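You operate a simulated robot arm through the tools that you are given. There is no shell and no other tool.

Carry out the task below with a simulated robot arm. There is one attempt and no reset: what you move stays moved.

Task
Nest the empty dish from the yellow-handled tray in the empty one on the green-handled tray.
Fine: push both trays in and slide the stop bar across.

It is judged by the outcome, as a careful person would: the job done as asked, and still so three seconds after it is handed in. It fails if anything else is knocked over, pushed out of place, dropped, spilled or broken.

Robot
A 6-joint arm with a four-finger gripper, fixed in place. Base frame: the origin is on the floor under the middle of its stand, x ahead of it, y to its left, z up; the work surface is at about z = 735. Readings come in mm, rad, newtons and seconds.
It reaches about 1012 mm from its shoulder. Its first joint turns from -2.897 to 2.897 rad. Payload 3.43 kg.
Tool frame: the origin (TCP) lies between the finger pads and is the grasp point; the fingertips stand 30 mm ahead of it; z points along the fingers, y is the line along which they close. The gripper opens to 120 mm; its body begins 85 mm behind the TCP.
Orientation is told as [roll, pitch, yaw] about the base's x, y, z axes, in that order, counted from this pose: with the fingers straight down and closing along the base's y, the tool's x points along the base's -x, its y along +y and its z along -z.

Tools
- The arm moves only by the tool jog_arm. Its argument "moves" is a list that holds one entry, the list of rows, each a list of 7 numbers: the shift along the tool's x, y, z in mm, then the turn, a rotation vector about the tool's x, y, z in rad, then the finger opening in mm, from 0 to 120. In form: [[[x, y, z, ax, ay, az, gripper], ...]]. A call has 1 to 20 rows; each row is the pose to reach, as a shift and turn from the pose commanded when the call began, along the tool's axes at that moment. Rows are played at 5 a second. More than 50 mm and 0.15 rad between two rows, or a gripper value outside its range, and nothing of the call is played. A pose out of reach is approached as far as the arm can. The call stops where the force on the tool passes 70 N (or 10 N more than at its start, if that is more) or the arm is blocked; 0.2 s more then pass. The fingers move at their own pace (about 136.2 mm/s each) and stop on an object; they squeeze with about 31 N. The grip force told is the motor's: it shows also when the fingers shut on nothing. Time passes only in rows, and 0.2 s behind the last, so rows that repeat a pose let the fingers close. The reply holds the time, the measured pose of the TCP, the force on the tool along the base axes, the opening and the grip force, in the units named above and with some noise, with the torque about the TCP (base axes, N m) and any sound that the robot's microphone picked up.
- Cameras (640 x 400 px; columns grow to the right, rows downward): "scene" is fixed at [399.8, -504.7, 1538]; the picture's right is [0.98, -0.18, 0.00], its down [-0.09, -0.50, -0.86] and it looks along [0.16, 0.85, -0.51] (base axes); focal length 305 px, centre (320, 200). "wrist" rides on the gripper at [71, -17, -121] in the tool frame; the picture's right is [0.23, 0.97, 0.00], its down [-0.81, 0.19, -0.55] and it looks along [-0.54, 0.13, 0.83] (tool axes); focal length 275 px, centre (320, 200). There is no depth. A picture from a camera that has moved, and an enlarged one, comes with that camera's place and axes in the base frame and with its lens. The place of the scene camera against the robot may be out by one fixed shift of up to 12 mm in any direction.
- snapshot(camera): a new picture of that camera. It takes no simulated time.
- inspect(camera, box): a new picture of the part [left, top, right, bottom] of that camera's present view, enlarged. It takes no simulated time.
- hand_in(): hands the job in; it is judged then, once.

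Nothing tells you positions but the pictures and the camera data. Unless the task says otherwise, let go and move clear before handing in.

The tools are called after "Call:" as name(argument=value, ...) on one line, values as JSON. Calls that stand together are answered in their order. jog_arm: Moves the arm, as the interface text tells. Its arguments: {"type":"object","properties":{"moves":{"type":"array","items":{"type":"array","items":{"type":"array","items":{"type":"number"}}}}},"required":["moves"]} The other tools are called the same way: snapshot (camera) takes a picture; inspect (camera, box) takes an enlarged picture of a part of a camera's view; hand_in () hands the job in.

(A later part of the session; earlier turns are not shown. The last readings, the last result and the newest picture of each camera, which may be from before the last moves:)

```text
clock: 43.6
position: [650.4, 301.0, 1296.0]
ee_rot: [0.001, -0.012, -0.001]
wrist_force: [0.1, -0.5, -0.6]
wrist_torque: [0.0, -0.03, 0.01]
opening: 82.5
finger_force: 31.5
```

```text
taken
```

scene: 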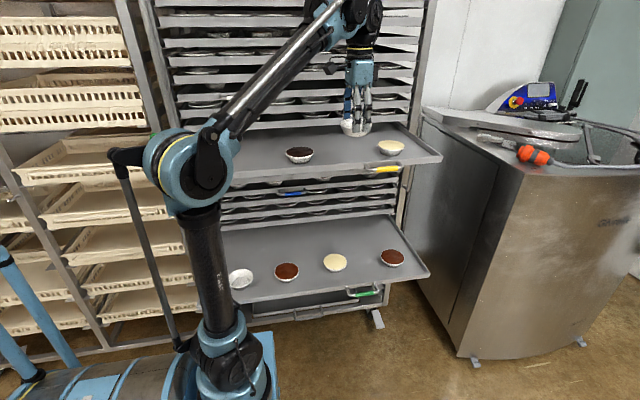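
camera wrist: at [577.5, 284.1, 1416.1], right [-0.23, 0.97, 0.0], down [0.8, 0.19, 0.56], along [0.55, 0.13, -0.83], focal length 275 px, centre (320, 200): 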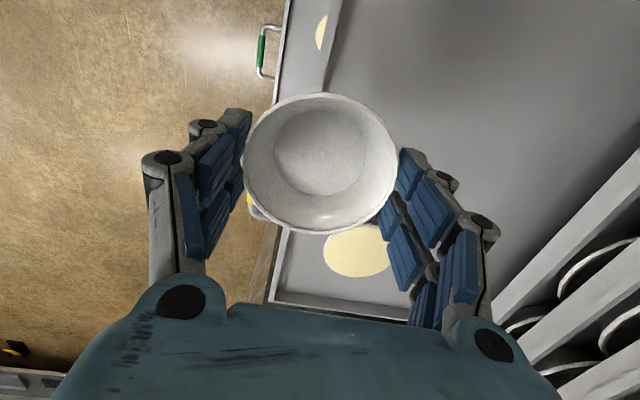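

Dish secure. Now moving out in front of the tray (y≈120) and then down so the gripper's knuckles are level with the yellow handle.

Call:
jog_arm(moves=[[[-6, -15, 0, 0, 0, 0, 78], [-18, -45, 0, 0, 0, 0, 78], [-30, -75, 0, 0, 0, 0, 78], [-42, -105, 0, 0, 0, 0, 78], [-54, -135, 0, 0, 0, 0, 78], [-66, -165, 0, 0, 0, 0, 78], [-74, -180, 0, 0, 0, 0, 78], [-76, -185, 10, 0, 0, 0, 78], [-76, -185, 35, 0, 0, 0, 78], [-76, -185, 65, 0, 0, 0, 78], [-76, -185, 95, 0, 0, 0, 78], [-76, -185, 125, 0, 0, 0, 78], [-76, -185, 155, 0, 0, 0, 78], [-76, -185, 180, 0, 0, 0, 78], [-76, -185, 195, 0, 0, 0, 78]]])

Call:
snapshot(camera="wrist")

Call:
snapshot(camera="scene")

```text
clock: 46.8
position: [729.3, 114.8, 1102.3]
ee_rot: [0.002, -0.013, 0.001]
wrist_force: [-1.0, 1.1, -1.6]
wrist_torque: [0.0, 0.05, 0.0]
opening: 82.6
finger_force: 30.5
```

```text
taken
camera wrist: at [656.2, 98.0, 1221.5], right [-0.23, 0.97, 0.0], down [0.8, 0.19, 0.56], along [0.55, 0.13, -0.83], focal length 275 px, centre (320, 200)
```

wrist: 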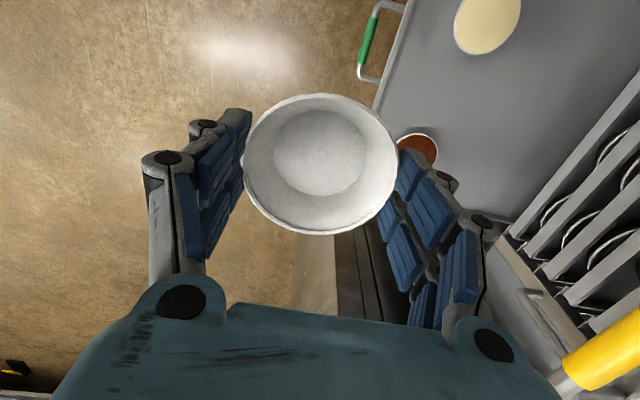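

```text
taken
```

scene: 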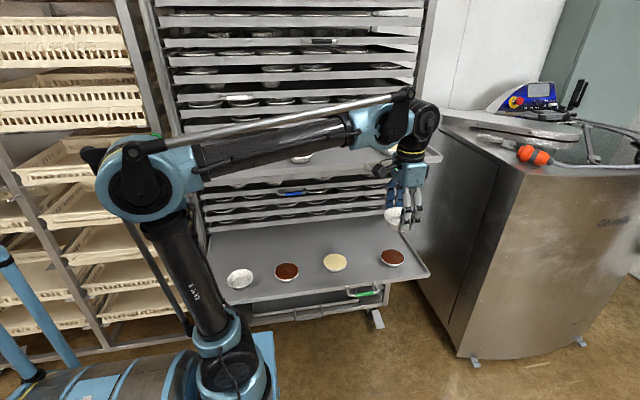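

Call:
inspect(camera="scene", box=[330, 80, 450, 240])

```text
2.50 times, centred on (390, 160) of scene
camera zoom: at [399.8, -504.7, 1538.0], right [0.98, -0.18, 0.0], down [-0.09, -0.5, -0.86], along [0.16, 0.85, -0.51], focal length 763 px, centre (145, 300)
```

zoom: 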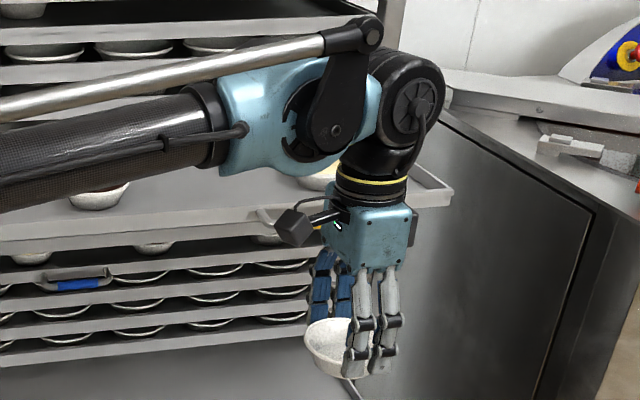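

The fingers' knuckles would touch the handle at this height; I'd rather push with the rigid palm. I'll lower 42 mm so the palm is at handle height, then advance in +y gently.

Call:
jog_arm(moves=[[[-3, 0, 15, 0, 0, 0, 78], [-6, 0, 35, 0, 0, 0, 78], [-6, 0, 43, 0, 0, 0, 78], [-6, 10, 43, 0, 0, 0, 78], [-6, 25, 43, 0, 0, 0, 78], [-6, 40, 43, 0, 0, 0, 78], [-6, 52, 43, 0, 0, 0, 78], [-6, 60, 43, 0, 0, 0, 78]]])

Call:
snapshot(camera="wrist")

Call:
inspect(camera="scene", box=[330, 80, 450, 240])

```text
clock: 48.6
position: [734.6, 176.7, 1060.3]
ee_rot: [0.002, -0.012, 0.0]
wrist_force: [0.0, 0.3, -0.2]
wrist_torque: [-0.02, 0.03, 0.01]
opening: 82.6
finger_force: 30.5
```

```text
taken
camera wrist: at [662.5, 159.6, 1178.8], right [-0.23, 0.97, 0.0], down [0.8, 0.19, 0.56], along [0.55, 0.13, -0.83], focal length 275 px, centre (320, 200)
```

wrist: 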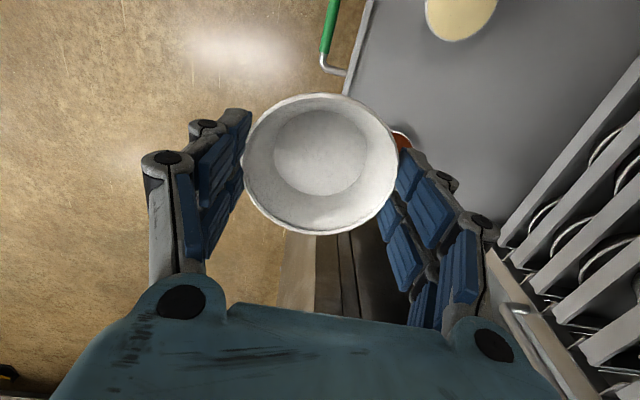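

```text
2.50 times, centred on (390, 160) of scene
camera zoom: at [399.8, -504.7, 1538.0], right [0.98, -0.18, 0.0], down [-0.09, -0.5, -0.86], along [0.16, 0.85, -0.51], focal length 763 px, centre (145, 300)
```

zoom: 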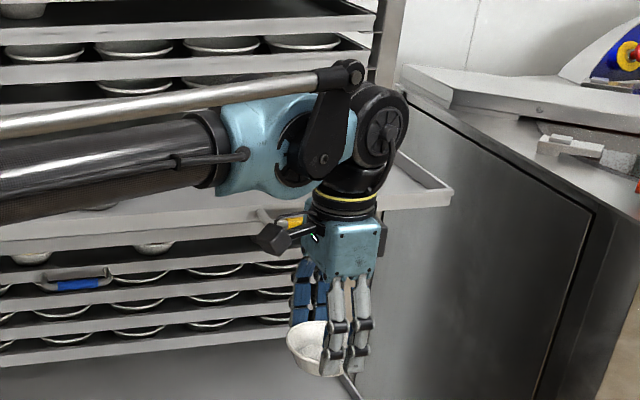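

Call:
jog_arm(moves=[[[0, 5, 0, 0, 0, 0, 78], [0, 10, 0, 0, 0, 0, 78], [0, 15, 0, 0, 0, 0, 78], [0, 20, 0, 0, 0, 0, 78], [0, 25, 0, 0, 0, 0, 78], [0, 30, 0, 0, 0, 0, 78]]])

Call:
snapshot(camera="wrist")

Call:
inspect(camera="scene", box=[330, 80, 450, 240])

```text
clock: 50.0
position: [734.6, 207.0, 1059.8]
ee_rot: [0.003, -0.012, 0.0]
wrist_force: [1.0, -2.2, 0.0]
wrist_torque: [0.25, 0.14, -0.01]
opening: 82.4
finger_force: 30.9
```

```text
taken
camera wrist: at [662.4, 189.8, 1178.5], right [-0.23, 0.97, 0.0], down [0.8, 0.19, 0.56], along [0.55, 0.13, -0.83], focal length 275 px, centre (320, 200)
```

wrist: 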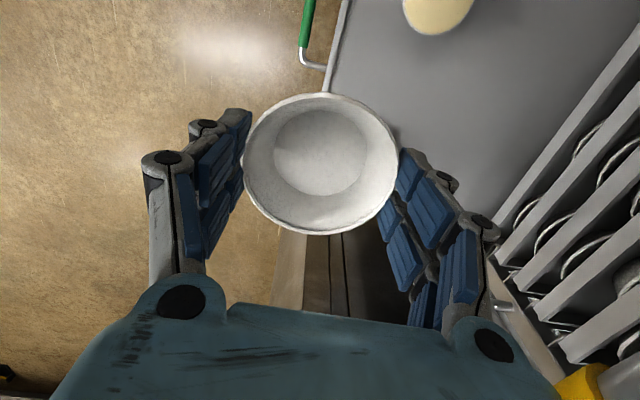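

```text
2.50 times, centred on (390, 160) of scene
camera zoom: at [399.8, -504.7, 1538.0], right [0.98, -0.18, 0.0], down [-0.09, -0.5, -0.86], along [0.16, 0.85, -0.51], focal length 763 px, centre (145, 300)
```

zoom: 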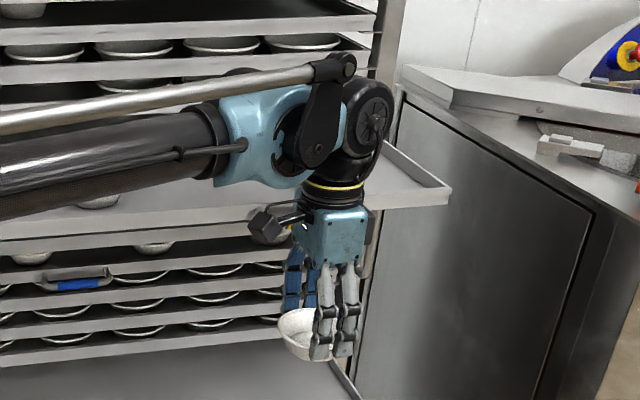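

Contact made at ~2 N and the tray begins to slide. Continuing to push slowly.

Call:
jog_arm(moves=[[[0, 6, 0, 0, 0, 0, 78], [0, 14, 0, 0, 0, 0, 78], [0, 24, 0, 0, 0, 0, 78], [0, 34, 0, 0, 0, 0, 78], [0, 44, 0, 0, 0, 0, 78], [0, 54, 0, 0, 0, 0, 78], [0, 64, 0, 0, 0, 0, 78], [0, 74, 0, 0, 0, 0, 78], [0, 82, 0, 0, 0, 0, 78], [0, 86, 0, 0, 0, 0, 78]]])

Call:
snapshot(camera="scene")

Call:
snapshot(camera="wrist")

```text
clock: 52.2
position: [734.6, 293.9, 1058.7]
ee_rot: [0.001, -0.014, -0.001]
wrist_force: [-0.4, -1.4, -0.9]
wrist_torque: [0.2, -0.08, -0.06]
opening: 82.3
finger_force: 30.8
```

```text
taken
```

scene: 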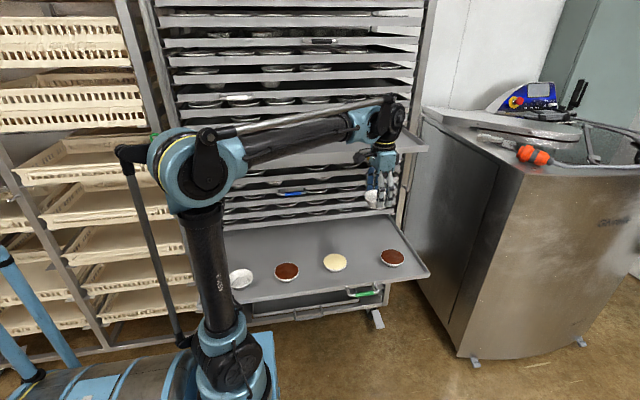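

```text
taken
camera wrist: at [663.3, 275.7, 1179.0], right [-0.23, 0.97, 0.0], down [0.8, 0.19, 0.56], along [0.55, 0.13, -0.83], focal length 275 px, centre (320, 200)
```

wrist: 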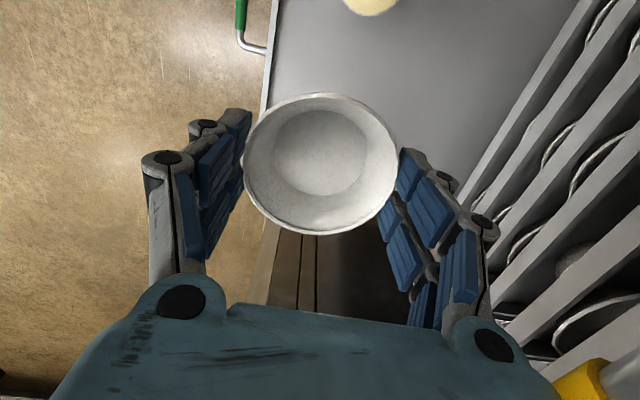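

Working well. Another 90 mm.

Call:
jog_arm(moves=[[[0, 6, 0, 0, 0, 0, 78], [0, 14, 0, 0, 0, 0, 78], [0, 24, 0, 0, 0, 0, 78], [0, 34, 0, 0, 0, 0, 78], [0, 44, 0, 0, 0, 0, 78], [0, 54, 0, 0, 0, 0, 78], [0, 64, 0, 0, 0, 0, 78], [0, 74, 0, 0, 0, 0, 78], [0, 84, 0, 0, 0, 0, 78], [0, 94, 0, 0, 0, 0, 78], [0, 102, 0, 0, 0, 0, 78], [0, 106, 0, 0, 0, 0, 78]]])

Call:
snapshot(camera="scene")

Call:
snapshot(camera="wrist")

```text
clock: 54.8
position: [735.0, 399.2, 1060.4]
ee_rot: [0.001, -0.011, 0.0]
wrist_force: [-1.2, -1.3, -1.0]
wrist_torque: [0.18, -0.12, -0.02]
opening: 82.3
finger_force: 30.7
```

```text
taken
```

scene: 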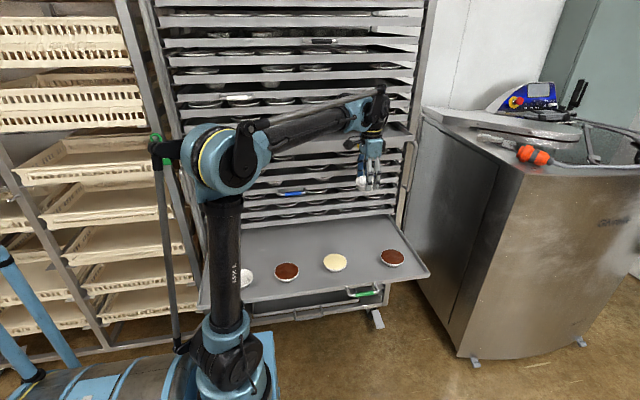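

```text
taken
camera wrist: at [662.6, 381.8, 1179.4], right [-0.23, 0.97, 0.0], down [0.8, 0.19, 0.56], along [0.55, 0.13, -0.83], focal length 275 px, centre (320, 200)
```

wrist: 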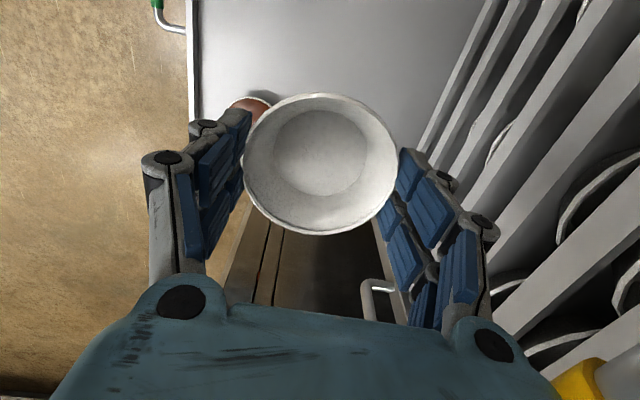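

The yellow tray front is now back at about y≈490, clear of the nesting spot. Next I'll retreat and carry the dish to a spot offset from the target dish on the green tray, to view it.

Call:
jog_arm(moves=[[[0, -8, 0, 0, 0, 0, 78], [0, -30, 0, 0, 0, 0, 78], [0, -60, 0, 0, 0, 0, 78], [0, -90, 0, 0, 0, 0, 78], [20, -110, 4, 0, 0, 0, 78], [50, -120, 8, 0, 0, 0, 78], [85, -126, 12, 0, 0, 0, 78], [120, -132, 16, 0, 0, 0, 78], [155, -138, 20, 0, 0, 0, 78], [190, -144, 24, 0, 0, 0, 78], [225, -150, 28, 0, 0, 0, 78], [260, -156, 32, 0, 0, 0, 78], [295, -162, 36, 0, 0, 0, 78], [330, -168, 40, 0, 0, 0, 78], [360, -175, 44, 0, 0, 0, 78], [385, -182, 47, 0, 0, 0, 78], [405, -187, 50, 0, 0, 0, 78], [412, -189, 50, 0, 0, 0, 78]]])

Call:
snapshot(camera="wrist")

Call:
snapshot(camera="scene")

```text
clock: 58.6
position: [324.6, 209.2, 1004.2]
ee_rot: [0.003, -0.013, -0.001]
wrist_force: [-0.2, 0.1, -0.8]
wrist_torque: [-0.02, 0.0, -0.01]
opening: 82.3
finger_force: 30.8
```

```text
taken
camera wrist: at [252.6, 191.3, 1123.6], right [-0.23, 0.97, 0.0], down [0.8, 0.19, 0.56], along [0.55, 0.13, -0.83], focal length 275 px, centre (320, 200)
```

wrist: 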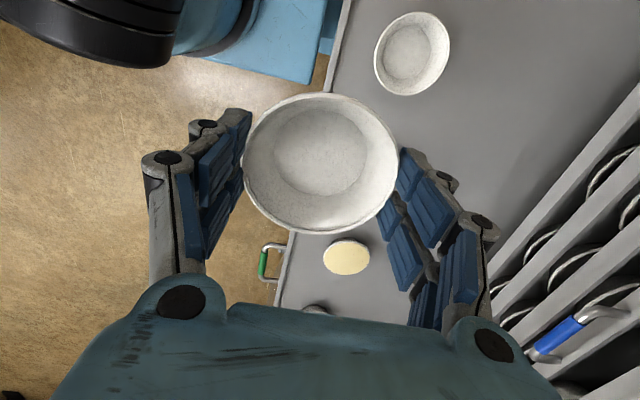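

```text
taken
```

scene: 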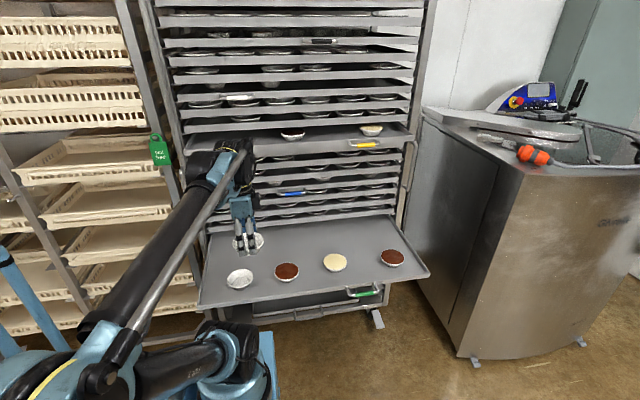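

The target dish on the green tray is at about [271, 306], rim z≈763, and the held dish is centred on the tool. Moving above it, staying ~45 mm clear.

Call:
jog_arm(moves=[[[8, 15, 10, 0, 0, 0, 78], [18, 32, 25, 0, 0, 0, 78], [28, 50, 45, 0, 0, 0, 78], [38, 70, 65, 0, 0, 0, 78], [47, 86, 85, 0, 0, 0, 78], [52, 96, 105, 0, 0, 0, 78], [52.6, 96.8, 115, 0, 0, 0, 78]]])

Call:
snapshot(camera="wrist")

Call:
snapshot(camera="scene")

Call:
inspect(camera="scene", box=[190, 190, 310, 310])

```text
clock: 60.2
position: [273.0, 307.7, 888.6]
ee_rot: [0.003, -0.013, 0.0]
wrist_force: [-1.3, 0.3, -0.9]
wrist_torque: [-0.01, -0.03, -0.01]
opening: 82.4
finger_force: 30.7
```

```text
taken
camera wrist: at [200.5, 290.9, 1007.9], right [-0.23, 0.97, 0.0], down [0.8, 0.19, 0.56], along [0.55, 0.13, -0.83], focal length 275 px, centre (320, 200)
```

wrist: 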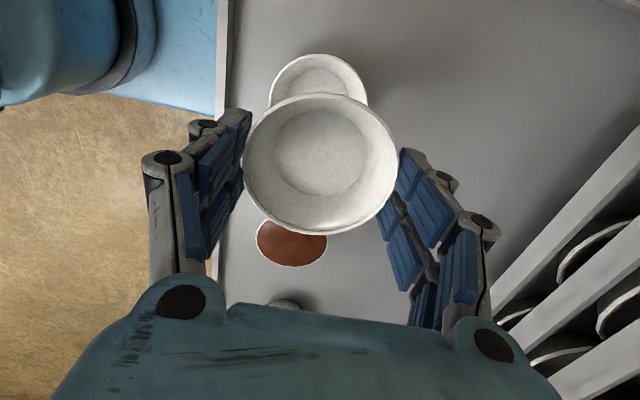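

```text
taken
```

scene: 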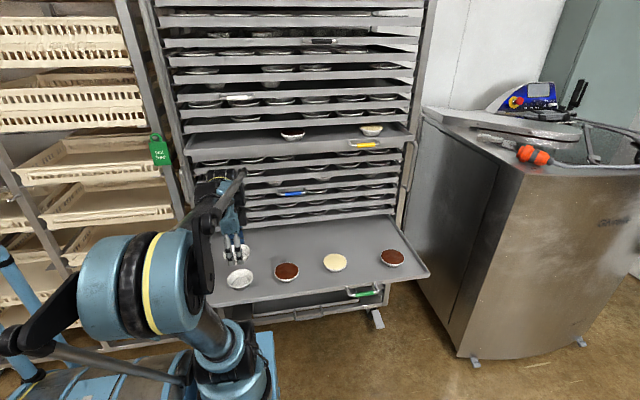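

```text
3.33 times, centred on (250, 250) of scene
camera zoom: at [399.8, -504.7, 1538.0], right [0.98, -0.18, 0.0], down [-0.09, -0.5, -0.86], along [0.16, 0.85, -0.51], focal length 1017 px, centre (553, 33)
```

zoom: 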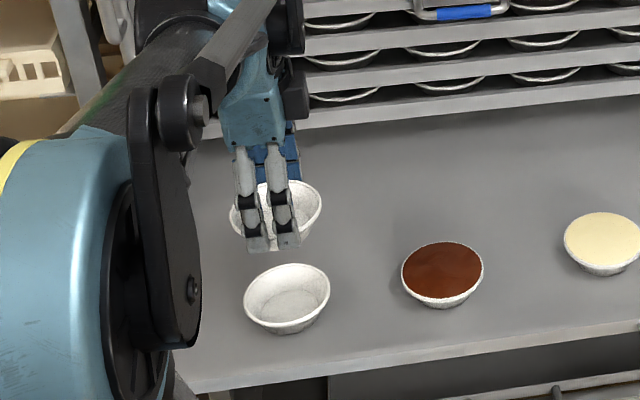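

The two dishes line up well: the target's arc shows just behind the held dish. I'll make a small correction (−3 mm x, −1.7 mm y) and lower further.

Call:
jog_arm(moves=[[[1.5, -0.8, 15, 0, 0, 0, 78], [3, -1.7, 32, 0, 0, 0, 78], [3, -1.7, 46, 0, 0, 0, 78], [3, -1.7, 53, 0, 0, 0, 78]]])

Call:
snapshot(camera="wrist")

Call:
inspect(camera="scene", box=[190, 200, 310, 320])

Call:
inspect(camera="wrist", box=[220, 40, 420, 250])

```text
clock: 61.2
position: [269.0, 304.4, 836.6]
ee_rot: [0.002, -0.012, -0.001]
wrist_force: [0.0, -0.1, -0.5]
wrist_torque: [0.0, 0.0, 0.03]
opening: 82.4
finger_force: 31.2
```

```text
taken
camera wrist: at [197.7, 288.7, 955.1], right [-0.23, 0.97, 0.0], down [0.8, 0.19, 0.56], along [0.55, 0.13, -0.83], focal length 275 px, centre (320, 200)
```

wrist: 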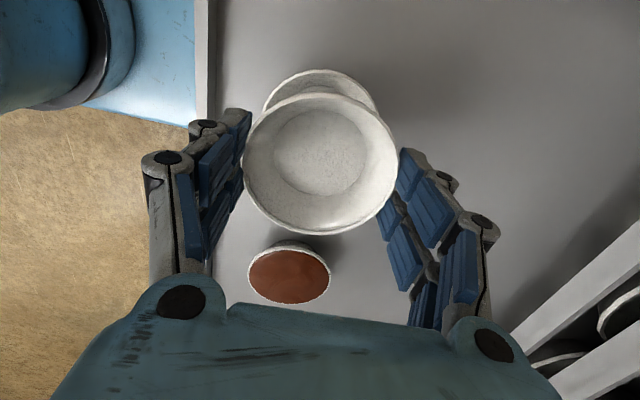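

```text
3.33 times, centred on (250, 260) of scene
camera zoom: at [399.8, -504.7, 1538.0], right [0.98, -0.18, 0.0], down [-0.09, -0.5, -0.86], along [0.16, 0.85, -0.51], focal length 1017 px, centre (553, 0)
```

zoom: 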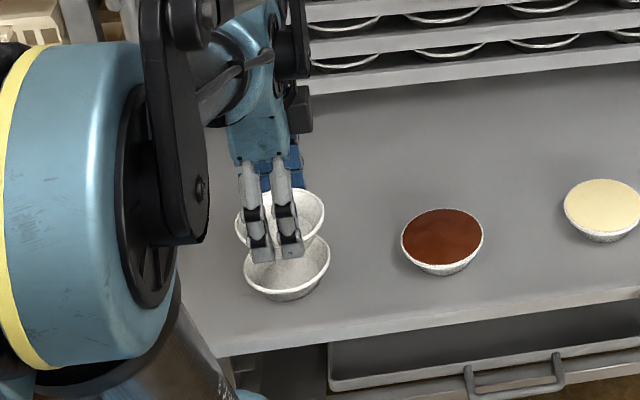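

```text
1.90 times, centred on (320, 145) of wrist
camera zoom: at [197.7, 288.7, 955.1], right [-0.23, 0.97, 0.0], down [0.8, 0.19, 0.56], along [0.55, 0.13, -0.83], focal length 524 px, centre (320, 305)
```

zoom: 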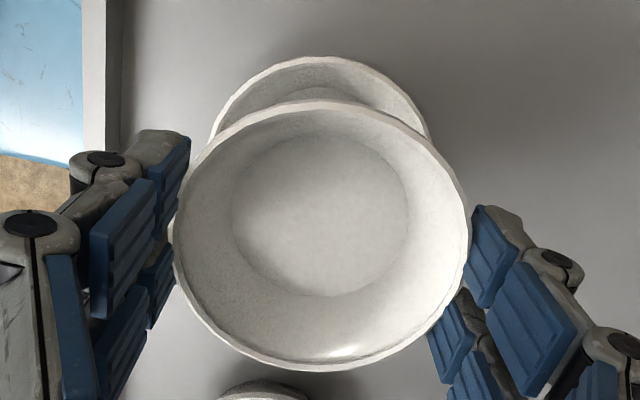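

Aligned within a millimetre or two in both axes. Lowering so the held dish's base enters the target dish.

Call:
jog_arm(moves=[[[0, 0, 10, 0, 0, 0, 78], [0, 0, 20, 0, 0, 0, 78], [0, 0, 28, 0, 0, 0, 78], [0, 0, 34, 0, 0, 0, 78]]])

Call:
inspect(camera="scene", box=[210, 230, 290, 310])

Call:
inspect(camera="wrist", box=[220, 40, 420, 250])

```text
clock: 62.2
position: [271.6, 304.9, 802.3]
ee_rot: [0.002, -0.013, 0.002]
wrist_force: [0.4, 0.0, -1.2]
wrist_torque: [0.0, 0.0, 0.02]
opening: 82.5
finger_force: 31.6
```

```text
5.00 times, centred on (250, 270) of scene
camera zoom: at [399.8, -504.7, 1538.0], right [0.98, -0.18, 0.0], down [-0.09, -0.5, -0.86], along [0.16, 0.85, -0.51], focal length 1526 px, centre (670, -150)
```

zoom: 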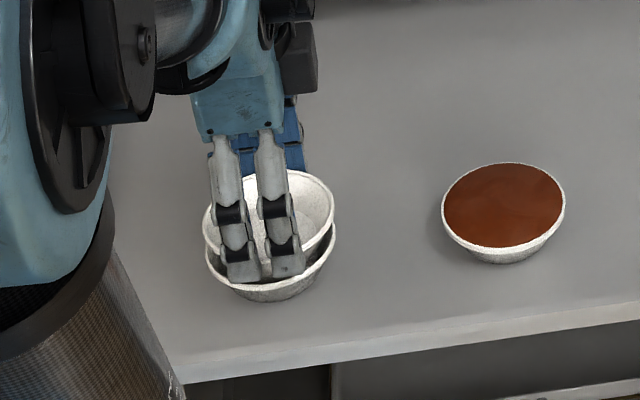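

```text
1.90 times, centred on (320, 145) of wrist
camera zoom: at [199.0, 288.0, 920.7], right [-0.23, 0.97, 0.0], down [0.8, 0.19, 0.56], along [0.55, 0.13, -0.83], focal length 524 px, centre (320, 305)
```

zoom: 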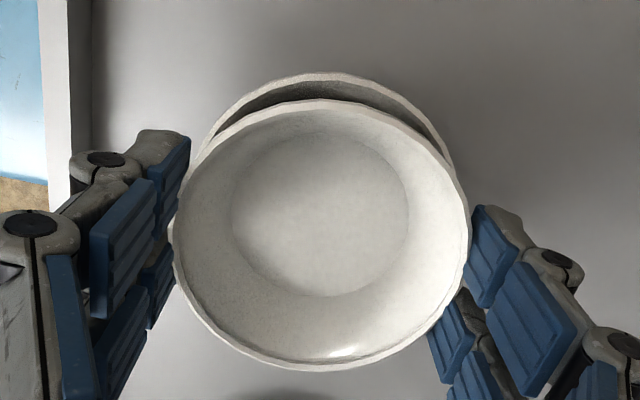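

Alignment remains good. Small correction (−1 mm x, +1 mm y) and lowering another 7 mm.

Call:
jog_arm(moves=[[[1, 1, 3, 0, 0, 0, 78], [1, 1, 5, 0, 0, 0, 78], [1, 1, 7, 0, 0, 0, 78]]])

Call:
inspect(camera="scene", box=[220, 245, 270, 295])

Call:
inspect(camera="wrist", box=[220, 40, 420, 250])

```text
clock: 63.0
position: [269.4, 306.8, 793.9]
ee_rot: [0.001, -0.012, 0.0]
wrist_force: [1.4, 0.9, -0.7]
wrist_torque: [0.0, -0.01, 0.0]
opening: 82.3
finger_force: 31.3
```

```text
8.00 times, centred on (245, 270) of scene
camera zoom: at [399.8, -504.7, 1538.0], right [0.98, -0.18, 0.0], down [-0.09, -0.5, -0.86], along [0.16, 0.85, -0.51], focal length 2442 px, centre (920, -360)
```

zoom: 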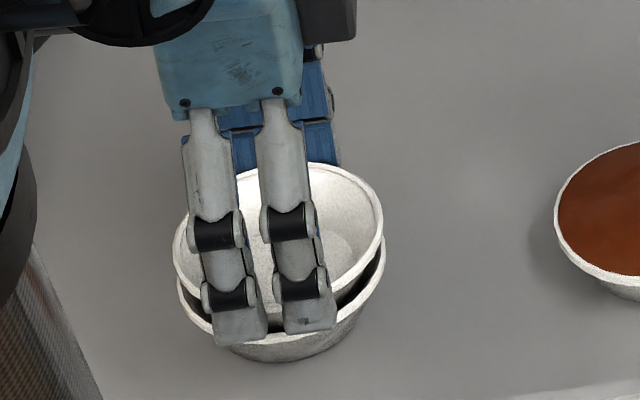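

```text
1.90 times, centred on (320, 145) of wrist
camera zoom: at [198.2, 289.6, 913.2], right [-0.23, 0.97, 0.0], down [0.8, 0.19, 0.56], along [0.55, 0.13, -0.83], focal length 524 px, centre (320, 305)
```

zoom: 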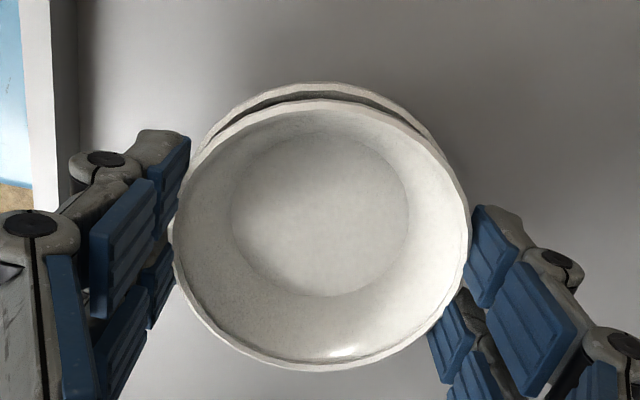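

The held dish's base is inside the target dish, well centred, with fingertips just above the lower rim. I'll lower 1.5 mm more and release gently.

Call:
jog_arm(moves=[[[0, 0, 1.5, 0, 0, 0, 80], [0, 0, 1.5, 0, 0, 0, 82.5], [0, 0, 1.5, 0, 0, 0, 83.5], [0, 0, 1.5, 0, 0, 0, 84.5], [0, 0, 1.5, 0, 0, 0, 85.5], [0, 0, 1.5, 0, 0, 0, 87]]])

Call:
inspect(camera="scene", box=[220, 245, 270, 295])

Call:
inspect(camera="wrist", box=[220, 40, 420, 250])

```text
clock: 64.4
position: [269.7, 306.8, 792.4]
ee_rot: [0.002, -0.011, 0.0]
wrist_force: [0.0, -0.3, 0.1]
wrist_torque: [-0.01, 0.04, 0.03]
opening: 86.9
finger_force: 0.0
```

```text
8.00 times, centred on (245, 270) of scene
camera zoom: at [399.8, -504.7, 1538.0], right [0.98, -0.18, 0.0], down [-0.09, -0.5, -0.86], along [0.16, 0.85, -0.51], focal length 2442 px, centre (920, -360)
```

zoom: 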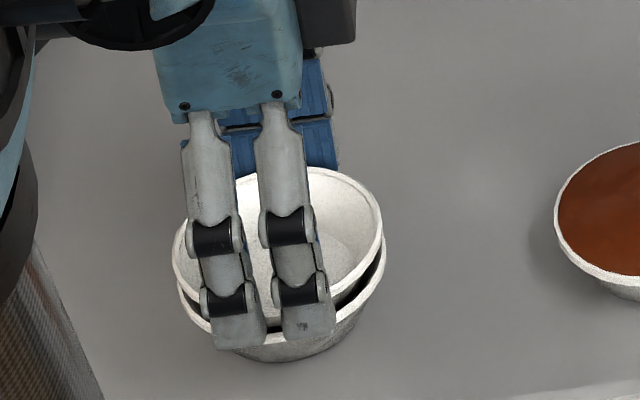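

```text
1.90 times, centred on (320, 145) of wrist
camera zoom: at [197.8, 289.4, 911.8], right [-0.23, 0.97, 0.0], down [0.8, 0.19, 0.56], along [0.55, 0.13, -0.83], focal length 524 px, centre (320, 305)
```

zoom: 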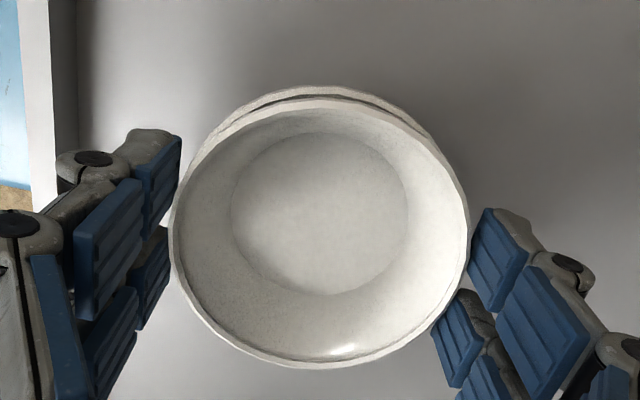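

Grip force is zero and the dish barely moved, so it may already be resting in the lower one. Opening fully to confirm.

Call:
jog_arm(moves=[[[0, 0, 0, 0, 0, 0, 92], [0, 0, 0, 0, 0, 0, 100], [0, 0, 0, 0, 0, 0, 112], [0, 0, 0, 0, 0, 0, 120], [0, 0, 0, 0, 0, 0, 120]]])

Call:
inspect(camera="scene", box=[220, 245, 270, 295])

Call:
inspect(camera="wrist", box=[220, 40, 420, 250])

```text
clock: 65.6
position: [269.9, 306.2, 792.3]
ee_rot: [0.001, -0.014, -0.001]
wrist_force: [0.3, 1.0, 0.5]
wrist_torque: [0.0, -0.02, 0.03]
opening: 120.0
finger_force: 0.1
```

```text
8.00 times, centred on (245, 270) of scene
camera zoom: at [399.8, -504.7, 1538.0], right [0.98, -0.18, 0.0], down [-0.09, -0.5, -0.86], along [0.16, 0.85, -0.51], focal length 2442 px, centre (920, -360)
```

zoom: 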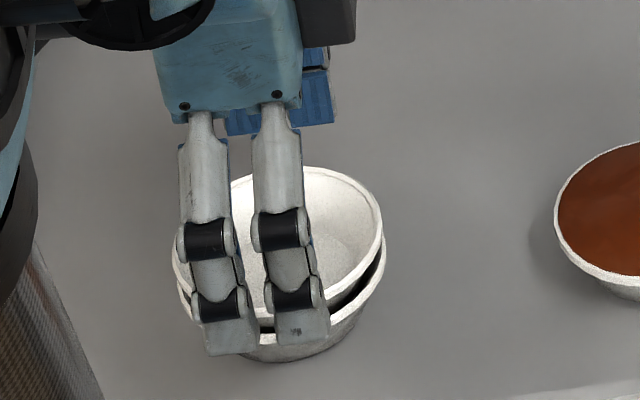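

```text
1.90 times, centred on (320, 145) of wrist
camera zoom: at [197.8, 289.4, 911.8], right [-0.23, 0.97, 0.0], down [0.8, 0.19, 0.56], along [0.55, 0.13, -0.83], focal length 524 px, centre (320, 305)
```

zoom: 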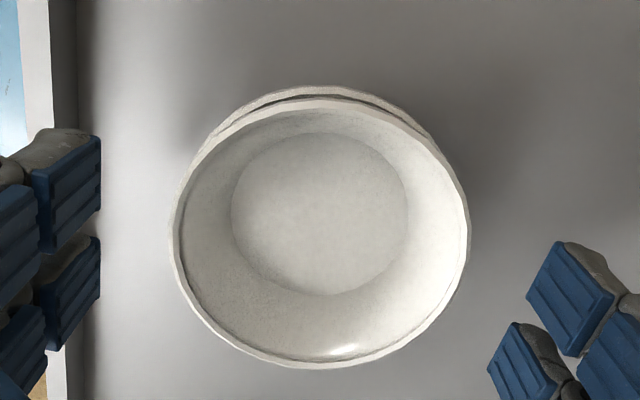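

The dish rests freely inside the other, level, with the rims offset about 15 mm. I'll raise the gripper straight up and look at it properly.

Call:
jog_arm(moves=[[[0, 0, -10, 0, 0, 0, 120], [0, 0, -30, 0, 0, 0, 120], [0, 0, -60, 0, 0, 0, 120], [0, 0, -95, 0, 0, 0, 120], [0, 0, -130, 0, 0, 0, 120]]])

Call:
snapshot(camera="wrist")

Call:
inspect(camera="scene", box=[210, 245, 300, 305])

Call:
inspect(camera="wrist", box=[240, 20, 400, 180])

```text
clock: 66.8
position: [268.9, 304.5, 922.7]
ee_rot: [0.002, -0.012, 0.002]
wrist_force: [0.3, -0.9, 0.6]
wrist_torque: [0.01, 0.0, -0.02]
opening: 119.8
finger_force: 0.0
```

```text
taken
camera wrist: at [196.7, 287.7, 1042.9], right [-0.23, 0.97, 0.0], down [0.8, 0.19, 0.56], along [0.55, 0.13, -0.83], focal length 275 px, centre (320, 200)
```

wrist: 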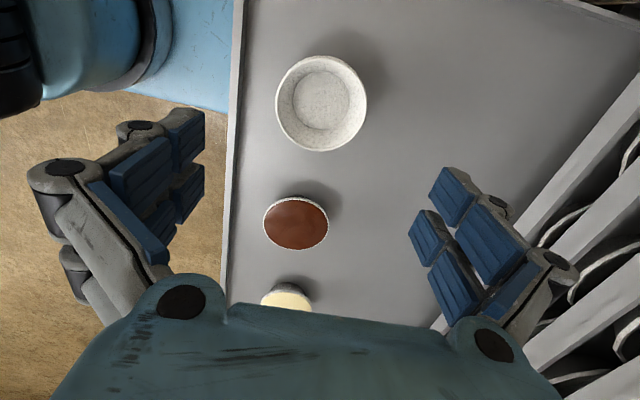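

```text
6.67 times, centred on (255, 275) of scene
camera zoom: at [399.8, -504.7, 1538.0], right [0.98, -0.18, 0.0], down [-0.09, -0.5, -0.86], along [0.16, 0.85, -0.51], focal length 2035 px, centre (753, -300)
```

zoom: 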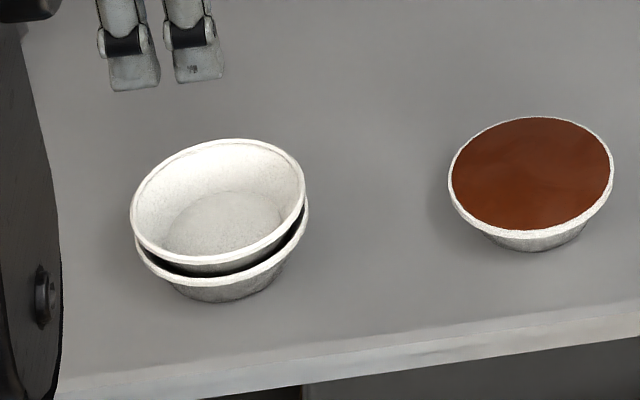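

```text
2.50 times, centred on (320, 100) of wrist
camera zoom: at [196.7, 287.7, 1042.9], right [-0.23, 0.97, 0.0], down [0.8, 0.19, 0.56], along [0.55, 0.13, -0.83], focal length 688 px, centre (320, 450)
```

zoom: 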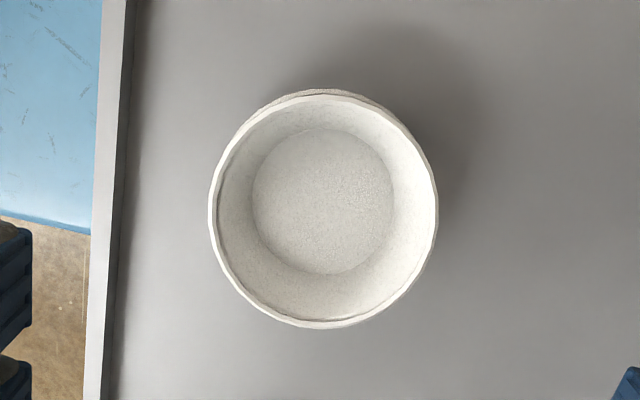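

The dishes are nested and level. Next I'll return to the yellow handle (now near y≈440) with fingers horizontal, and push that tray fully home by gripping its handle.

Call:
jog_arm(moves=[[[-5, -10, -40, 0, 0, 0, 100], [-20, -25, -80, 0, 0, 0, 80], [-50, -40, -110, -0.12, 0, 0, 80], [-80, -55, -135, -0.26, 0, 0, 80], [-110, -70, -155, -0.4, 0, 0, 80], [-140, -80, -172, -0.54, 0, 0, 80], [-170, -85, -186, -0.68, 0, 0, 80], [-200, -85, -198, -0.82, 0, 0, 80], [-230, -85, -208, -0.96, 0, 0, 80], [-262, -85, -216, -1.1, 0, 0, 80], [-295, -85, -224, -1.24, 0, 0, 80], [-325, -85, -232, -1.38, 0, 0, 80], [-350, -85, -237, -1.52, 0, 0, 80], [-365, -85, -237, -1.572, 0, 0, 80]]])

Call:
snapshot(camera="wrist")

Call:
snapshot(camera="scene")

```text
clock: 69.8
position: [631.0, 219.3, 1164.7]
ee_rot: [1.576, -0.013, -0.001]
wrist_force: [-0.5, 1.5, 0.3]
wrist_torque: [-0.05, -0.03, -0.06]
opening: 79.9
finger_force: 0.0
```

```text
taken
camera wrist: at [559.7, 98.8, 1146.1], right [-0.24, 0.0, 0.97], down [0.81, -0.55, 0.2], along [0.54, 0.83, 0.14], focal length 275 px, centre (320, 200)
```

wrist: 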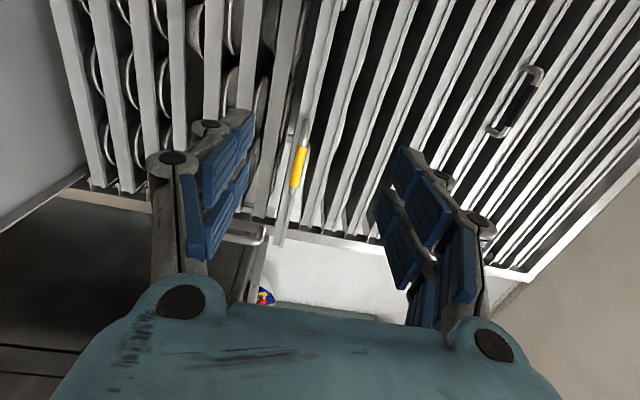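

```text
taken
```

scene: 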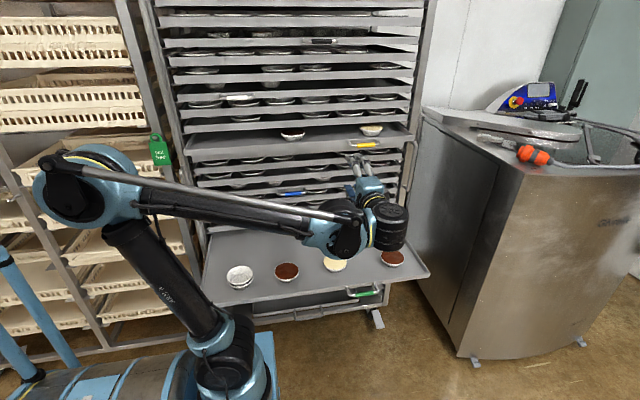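

The bar is at about [736, 441, 1160]. Moving in to grip it.

Call:
jog_arm(moves=[[[-35, -2, 10, 0, 0, 0, 80], [-70, -4, 25, 0, 0, 0, 80], [-105, -5.5, 45, 0, 0, 0, 80], [-105, -5.5, 80, 0, 0, 0, 80], [-105, -5.5, 115, 0, 0, 0, 80], [-105, -5.5, 150, 0, 0, 0, 80], [-105, -5.5, 180, 0, 0, 0, 80], [-105, -5.5, 200, 0, 0, 0, 80], [-105, -5.5, 211, 0, 0, 0, 80]]])

Call:
snapshot(camera="wrist")

Call:
inspect(camera="scene", box=[310, 110, 430, 220])

```text
clock: 71.8
position: [735.4, 432.1, 1160.7]
ee_rot: [1.575, -0.013, 0.0]
wrist_force: [0.8, 0.2, 0.1]
wrist_torque: [-0.01, 0.03, -0.01]
opening: 79.9
finger_force: 0.0
```

```text
taken
camera wrist: at [665.1, 312.2, 1141.9], right [-0.24, 0.0, 0.97], down [0.81, -0.55, 0.2], along [0.54, 0.83, 0.14], focal length 275 px, centre (320, 200)
```

wrist: 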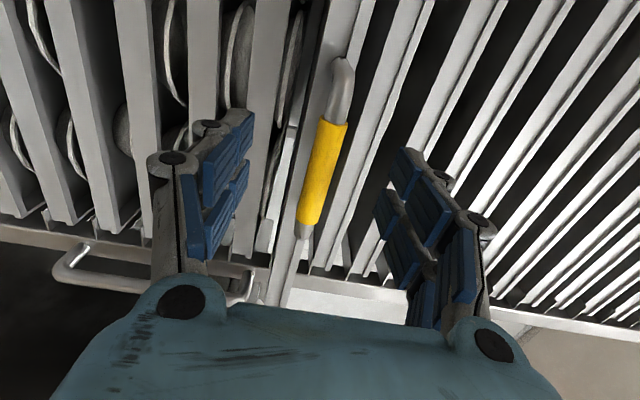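

```text
3.64 times, centred on (370, 165) of scene
camera zoom: at [399.8, -504.7, 1538.0], right [0.98, -0.18, 0.0], down [-0.09, -0.5, -0.86], along [0.16, 0.85, -0.51], focal length 1110 px, centre (138, 327)
```

zoom: 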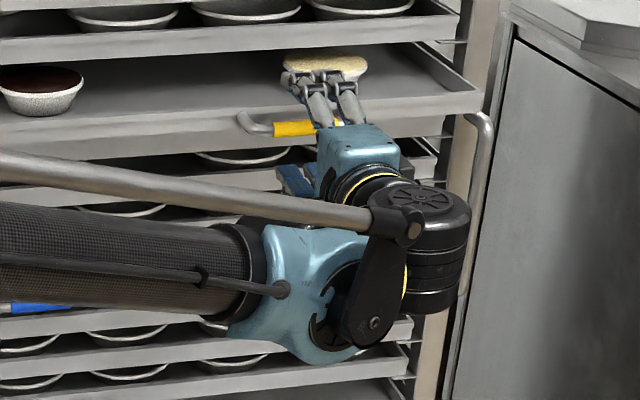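

Same relative position as the first grip. Closing on the handle.

Call:
jog_arm(moves=[[[0, -1.5, 0, 0, 0, 0, 60], [0, -1.5, 0, 0, 0, 0, 40], [0, -1.5, 0, 0, 0, 0, 20], [0, -1.5, 0, 0, 0, 0, 5], [0, -1.5, 0, 0, 0, 0, 5], [0, -1.5, 0, 0, 0, 0, 5]]])

```text
clock: 73.2
position: [736.3, 432.5, 1160.2]
ee_rot: [1.575, -0.012, -0.001]
wrist_force: [5.4, 4.0, 20.0]
wrist_torque: [0.32, 1.46, 0.33]
opening: 10.5
finger_force: 43.8
```

Gripped. Raising 0.8 mm to balance, then pushing in smoothly 70 mm.

Call:
jog_arm(moves=[[[0, 0.8, 2, 0, 0, 0, 0], [0, 0.8, 8, 0, 0, 0, 0], [0, 0.8, 17, 0, 0, 0, 0], [0, 0.8, 27, 0, 0, 0, 0], [0, 0.8, 37, 0, 0, 0, 0], [0, 0.8, 47, 0, 0, 0, 0], [0, 0.8, 56, 0, 0, 0, 0], [0, 0.8, 63, 0, 0, 0, 0], [0, 0.8, 68, 0, 0, 0, 0], [0, 0.8, 70, 0, 0, 0, 0]]])

Call:
inspect(camera="scene", box=[180, 100, 440, 240])

Call:
snapshot(camera="wrist")

```text
clock: 75.4
position: [735.7, 501.8, 1159.7]
ee_rot: [1.573, -0.013, 0.001]
wrist_force: [4.8, -3.9, -14.1]
wrist_torque: [-0.17, 1.41, -0.02]
opening: 10.3
finger_force: 43.9
```

```text
2.46 times, centred on (310, 170) of scene
camera zoom: at [399.8, -504.7, 1538.0], right [0.98, -0.18, 0.0], down [-0.09, -0.5, -0.86], along [0.16, 0.85, -0.51], focal length 751 px, centre (345, 274)
```

zoom: 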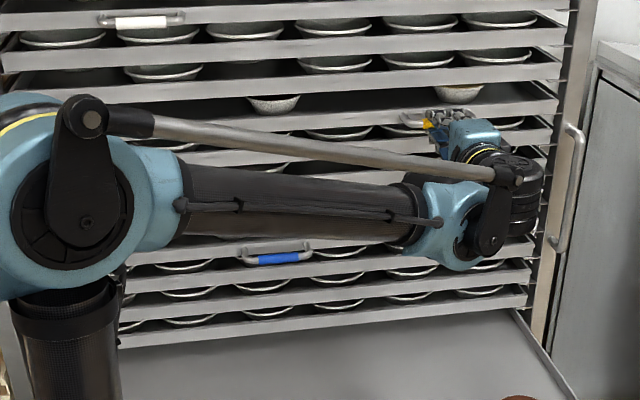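

```text
taken
camera wrist: at [664.9, 381.1, 1141.4], right [-0.24, 0.0, 0.97], down [0.81, -0.55, 0.2], along [0.54, 0.83, 0.14], focal length 275 px, centre (320, 200)
```

wrist: 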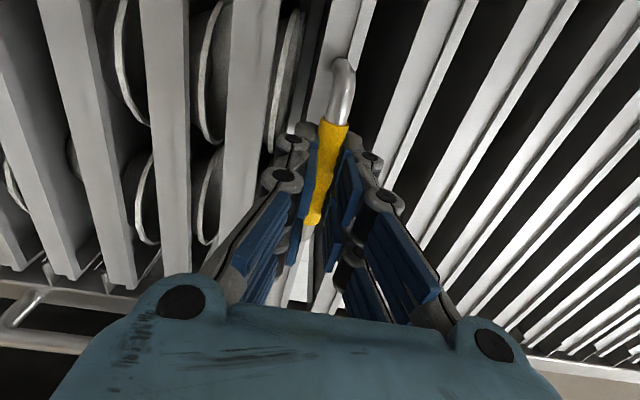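

About 10 mm left. Pushing in small steps and watching the force for the end stop.

Call:
jog_arm(moves=[[[0, -0.3, 3, 0, 0, 0, 0], [0, -0.3, 6, 0, 0, 0, 0], [0, -0.3, 8, 0, 0, 0, 0]]])

Call:
jog_arm(moves=[[[0, 0, 1.5, 0, 0, 0, 0], [0, 0, 3, 0, 0, 0, 0]]])

Call:
inspect(camera="scene", box=[180, 100, 440, 240])

```text
clock: 76.2
position: [736.2, 510.1, 1159.8]
ee_rot: [1.572, -0.012, 0.003]
wrist_force: [-4.5, -3.6, -16.2]
wrist_torque: [-0.24, 1.45, -0.61]
opening: 10.5
finger_force: 43.4
```

```text
clock: 76.8
position: [735.5, 512.0, 1158.7]
ee_rot: [1.573, -0.011, 0.001]
wrist_force: [-8.5, -28.2, -25.2]
wrist_torque: [-0.42, 1.48, 0.05]
opening: 10.6
finger_force: 44.3
```

```text
2.46 times, centred on (310, 170) of scene
camera zoom: at [399.8, -504.7, 1538.0], right [0.98, -0.18, 0.0], down [-0.09, -0.5, -0.86], along [0.16, 0.85, -0.51], focal length 751 px, centre (345, 274)
```

zoom: 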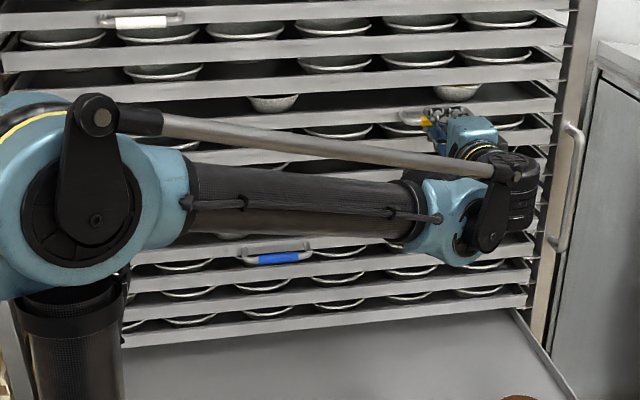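

The end stop is felt (28 N) at exactly the original position (TCP y≈512), so the yellow tray is fully in. Relieving load and releasing.

Call:
jog_arm(moves=[[[0.3, -0.8, -0.5, 0, 0, 0, 5], [0.3, -0.8, -0.5, 0, 0, 0, 20], [0.3, -0.8, -0.5, 0, 0, 0, 50], [0.3, -0.8, -0.5, 0, 0, 0, 80], [0.3, -0.8, -0.5, 0, 0, 0, 80]]])

Call:
jog_arm(moves=[[[0, 0, -20, 0, 0, 0, 80], [0, 0, -50, 0, 0, 0, 80], [0, 0, -90, 0, 0, 0, 80], [0, 0, -130, 0, 0, 0, 80], [0, 0, -170, 0, 0, 0, 80]]])

Call:
snapshot(camera="wrist")

Call:
snapshot(camera="scene")

```text
clock: 78.0
position: [734.9, 511.5, 1159.2]
ee_rot: [1.575, -0.013, 0.001]
wrist_force: [-0.2, -0.3, 0.4]
wrist_torque: [0.04, -0.02, 0.03]
opening: 80.1
finger_force: 0.0
```

```text
clock: 79.2
position: [733.8, 343.3, 1159.2]
ee_rot: [1.575, -0.012, -0.001]
wrist_force: [-0.3, 0.1, -0.5]
wrist_torque: [0.01, 0.0, 0.0]
opening: 80.1
finger_force: 0.0
```

```text
taken
camera wrist: at [663.2, 222.4, 1141.2], right [-0.24, 0.0, 0.97], down [0.81, -0.55, 0.2], along [0.54, 0.83, 0.14], focal length 275 px, centre (320, 200)
```

wrist: 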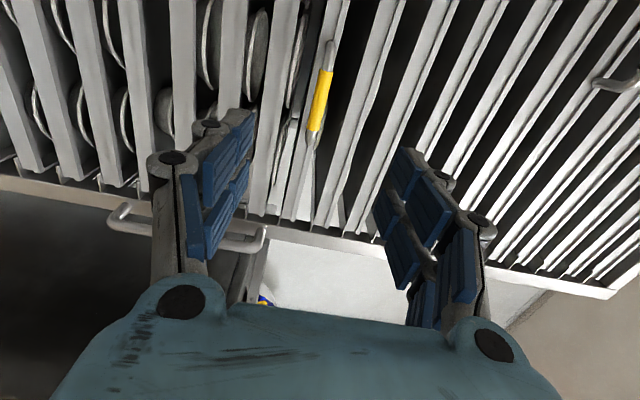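

```text
taken
```

scene: 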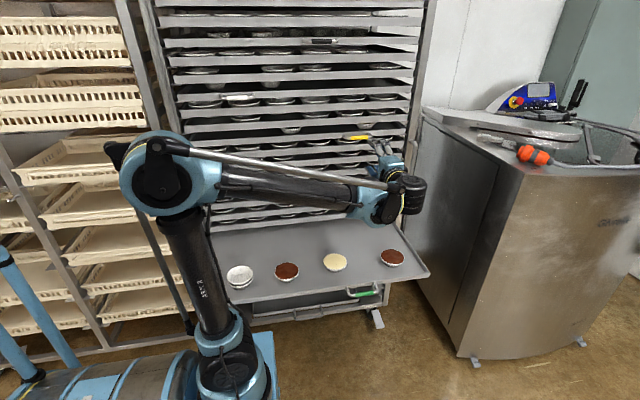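

Yellow tray is home. Now I'll back off and go down to the front of the green handle (≈[680, 177, 748]).

Call:
jog_arm(moves=[[[5, 0, -40, 0, 0, 0, 80], [10, 0, -80, 0, 0, 0, 80], [15, -5, -120, 0, 0, 0, 80], [20, -10, -160, 0, 0, 0, 80], [25, -15, -200, 0, 0, 0, 80], [30, -30, -235, 0, 0, 0, 80], [35, -60, -265, 0, 0, 0, 80], [40, -100, -280, 0, 0, 0, 80], [45, -140, -285, 0, 0, 0, 80], [50, -180, -285, 0, 0, 0, 80], [54, -220, -285, 0, 0, 0, 80], [54, -260, -285, 0, 0, 0, 80], [54, -300, -285, 0, 0, 0, 80], [54, -340, -285, 0, 0, 0, 80]]])

Call:
snapshot(camera="wrist")

Call:
snapshot(camera="scene")

```text
clock: 82.2
position: [684.3, 57.4, 817.4]
ee_rot: [1.574, -0.013, 0.0]
wrist_force: [-0.1, -0.4, 0.3]
wrist_torque: [0.01, 0.01, -0.05]
opening: 80.0
finger_force: 0.2
```

```text
taken
camera wrist: at [613.9, -62.3, 799.6], right [-0.24, 0.0, 0.97], down [0.81, -0.55, 0.2], along [0.54, 0.83, 0.14], focal length 275 px, centre (320, 200)
```

wrist: 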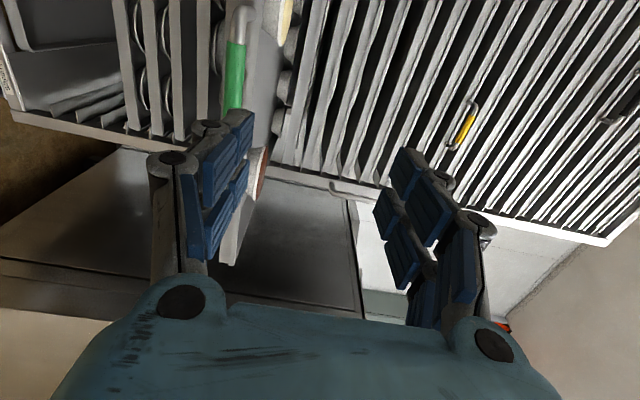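

```text
taken
```

scene: 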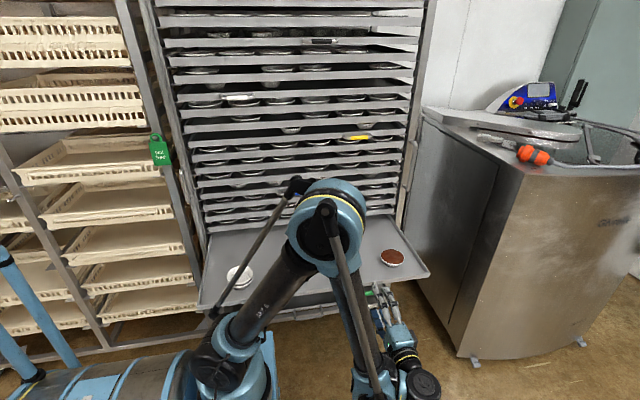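

Call:
jog_arm(moves=[[[4, -25, 0, 0, 0, 0, 80], [8, -50, 0, 0, 0, 0, 80], [9, -69, 0, 0, 0, 0, 80]]])

Call:
snapshot(camera="wrist")

Call:
snapshot(camera="scene")

```text
clock: 83.0
position: [703.8, 45.6, 787.6]
ee_rot: [1.571, -0.012, 0.001]
wrist_force: [-0.2, 0.4, 0.7]
wrist_torque: [-0.05, 0.01, -0.06]
opening: 80.1
finger_force: 0.0
out of reach, approached as far as the arm can: row 1, 2, 3
```

```text
taken
camera wrist: at [634.4, -74.6, 769.7], right [-0.24, 0.0, 0.97], down [0.81, -0.55, 0.2], along [0.54, 0.83, 0.14], focal length 275 px, centre (320, 200)
```

wrist: 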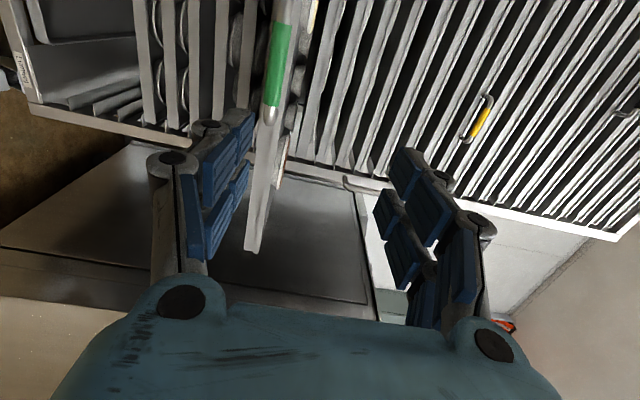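

```text
taken
```

scene: 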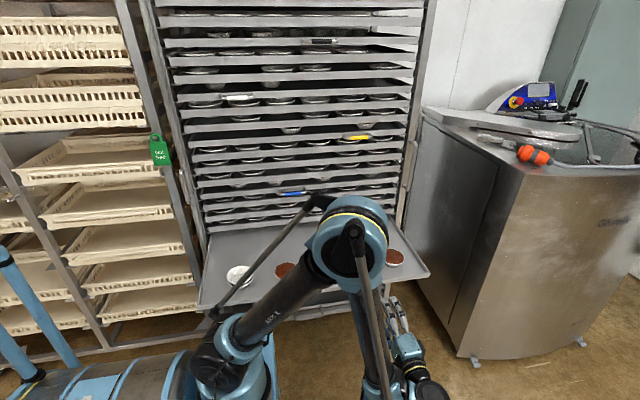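

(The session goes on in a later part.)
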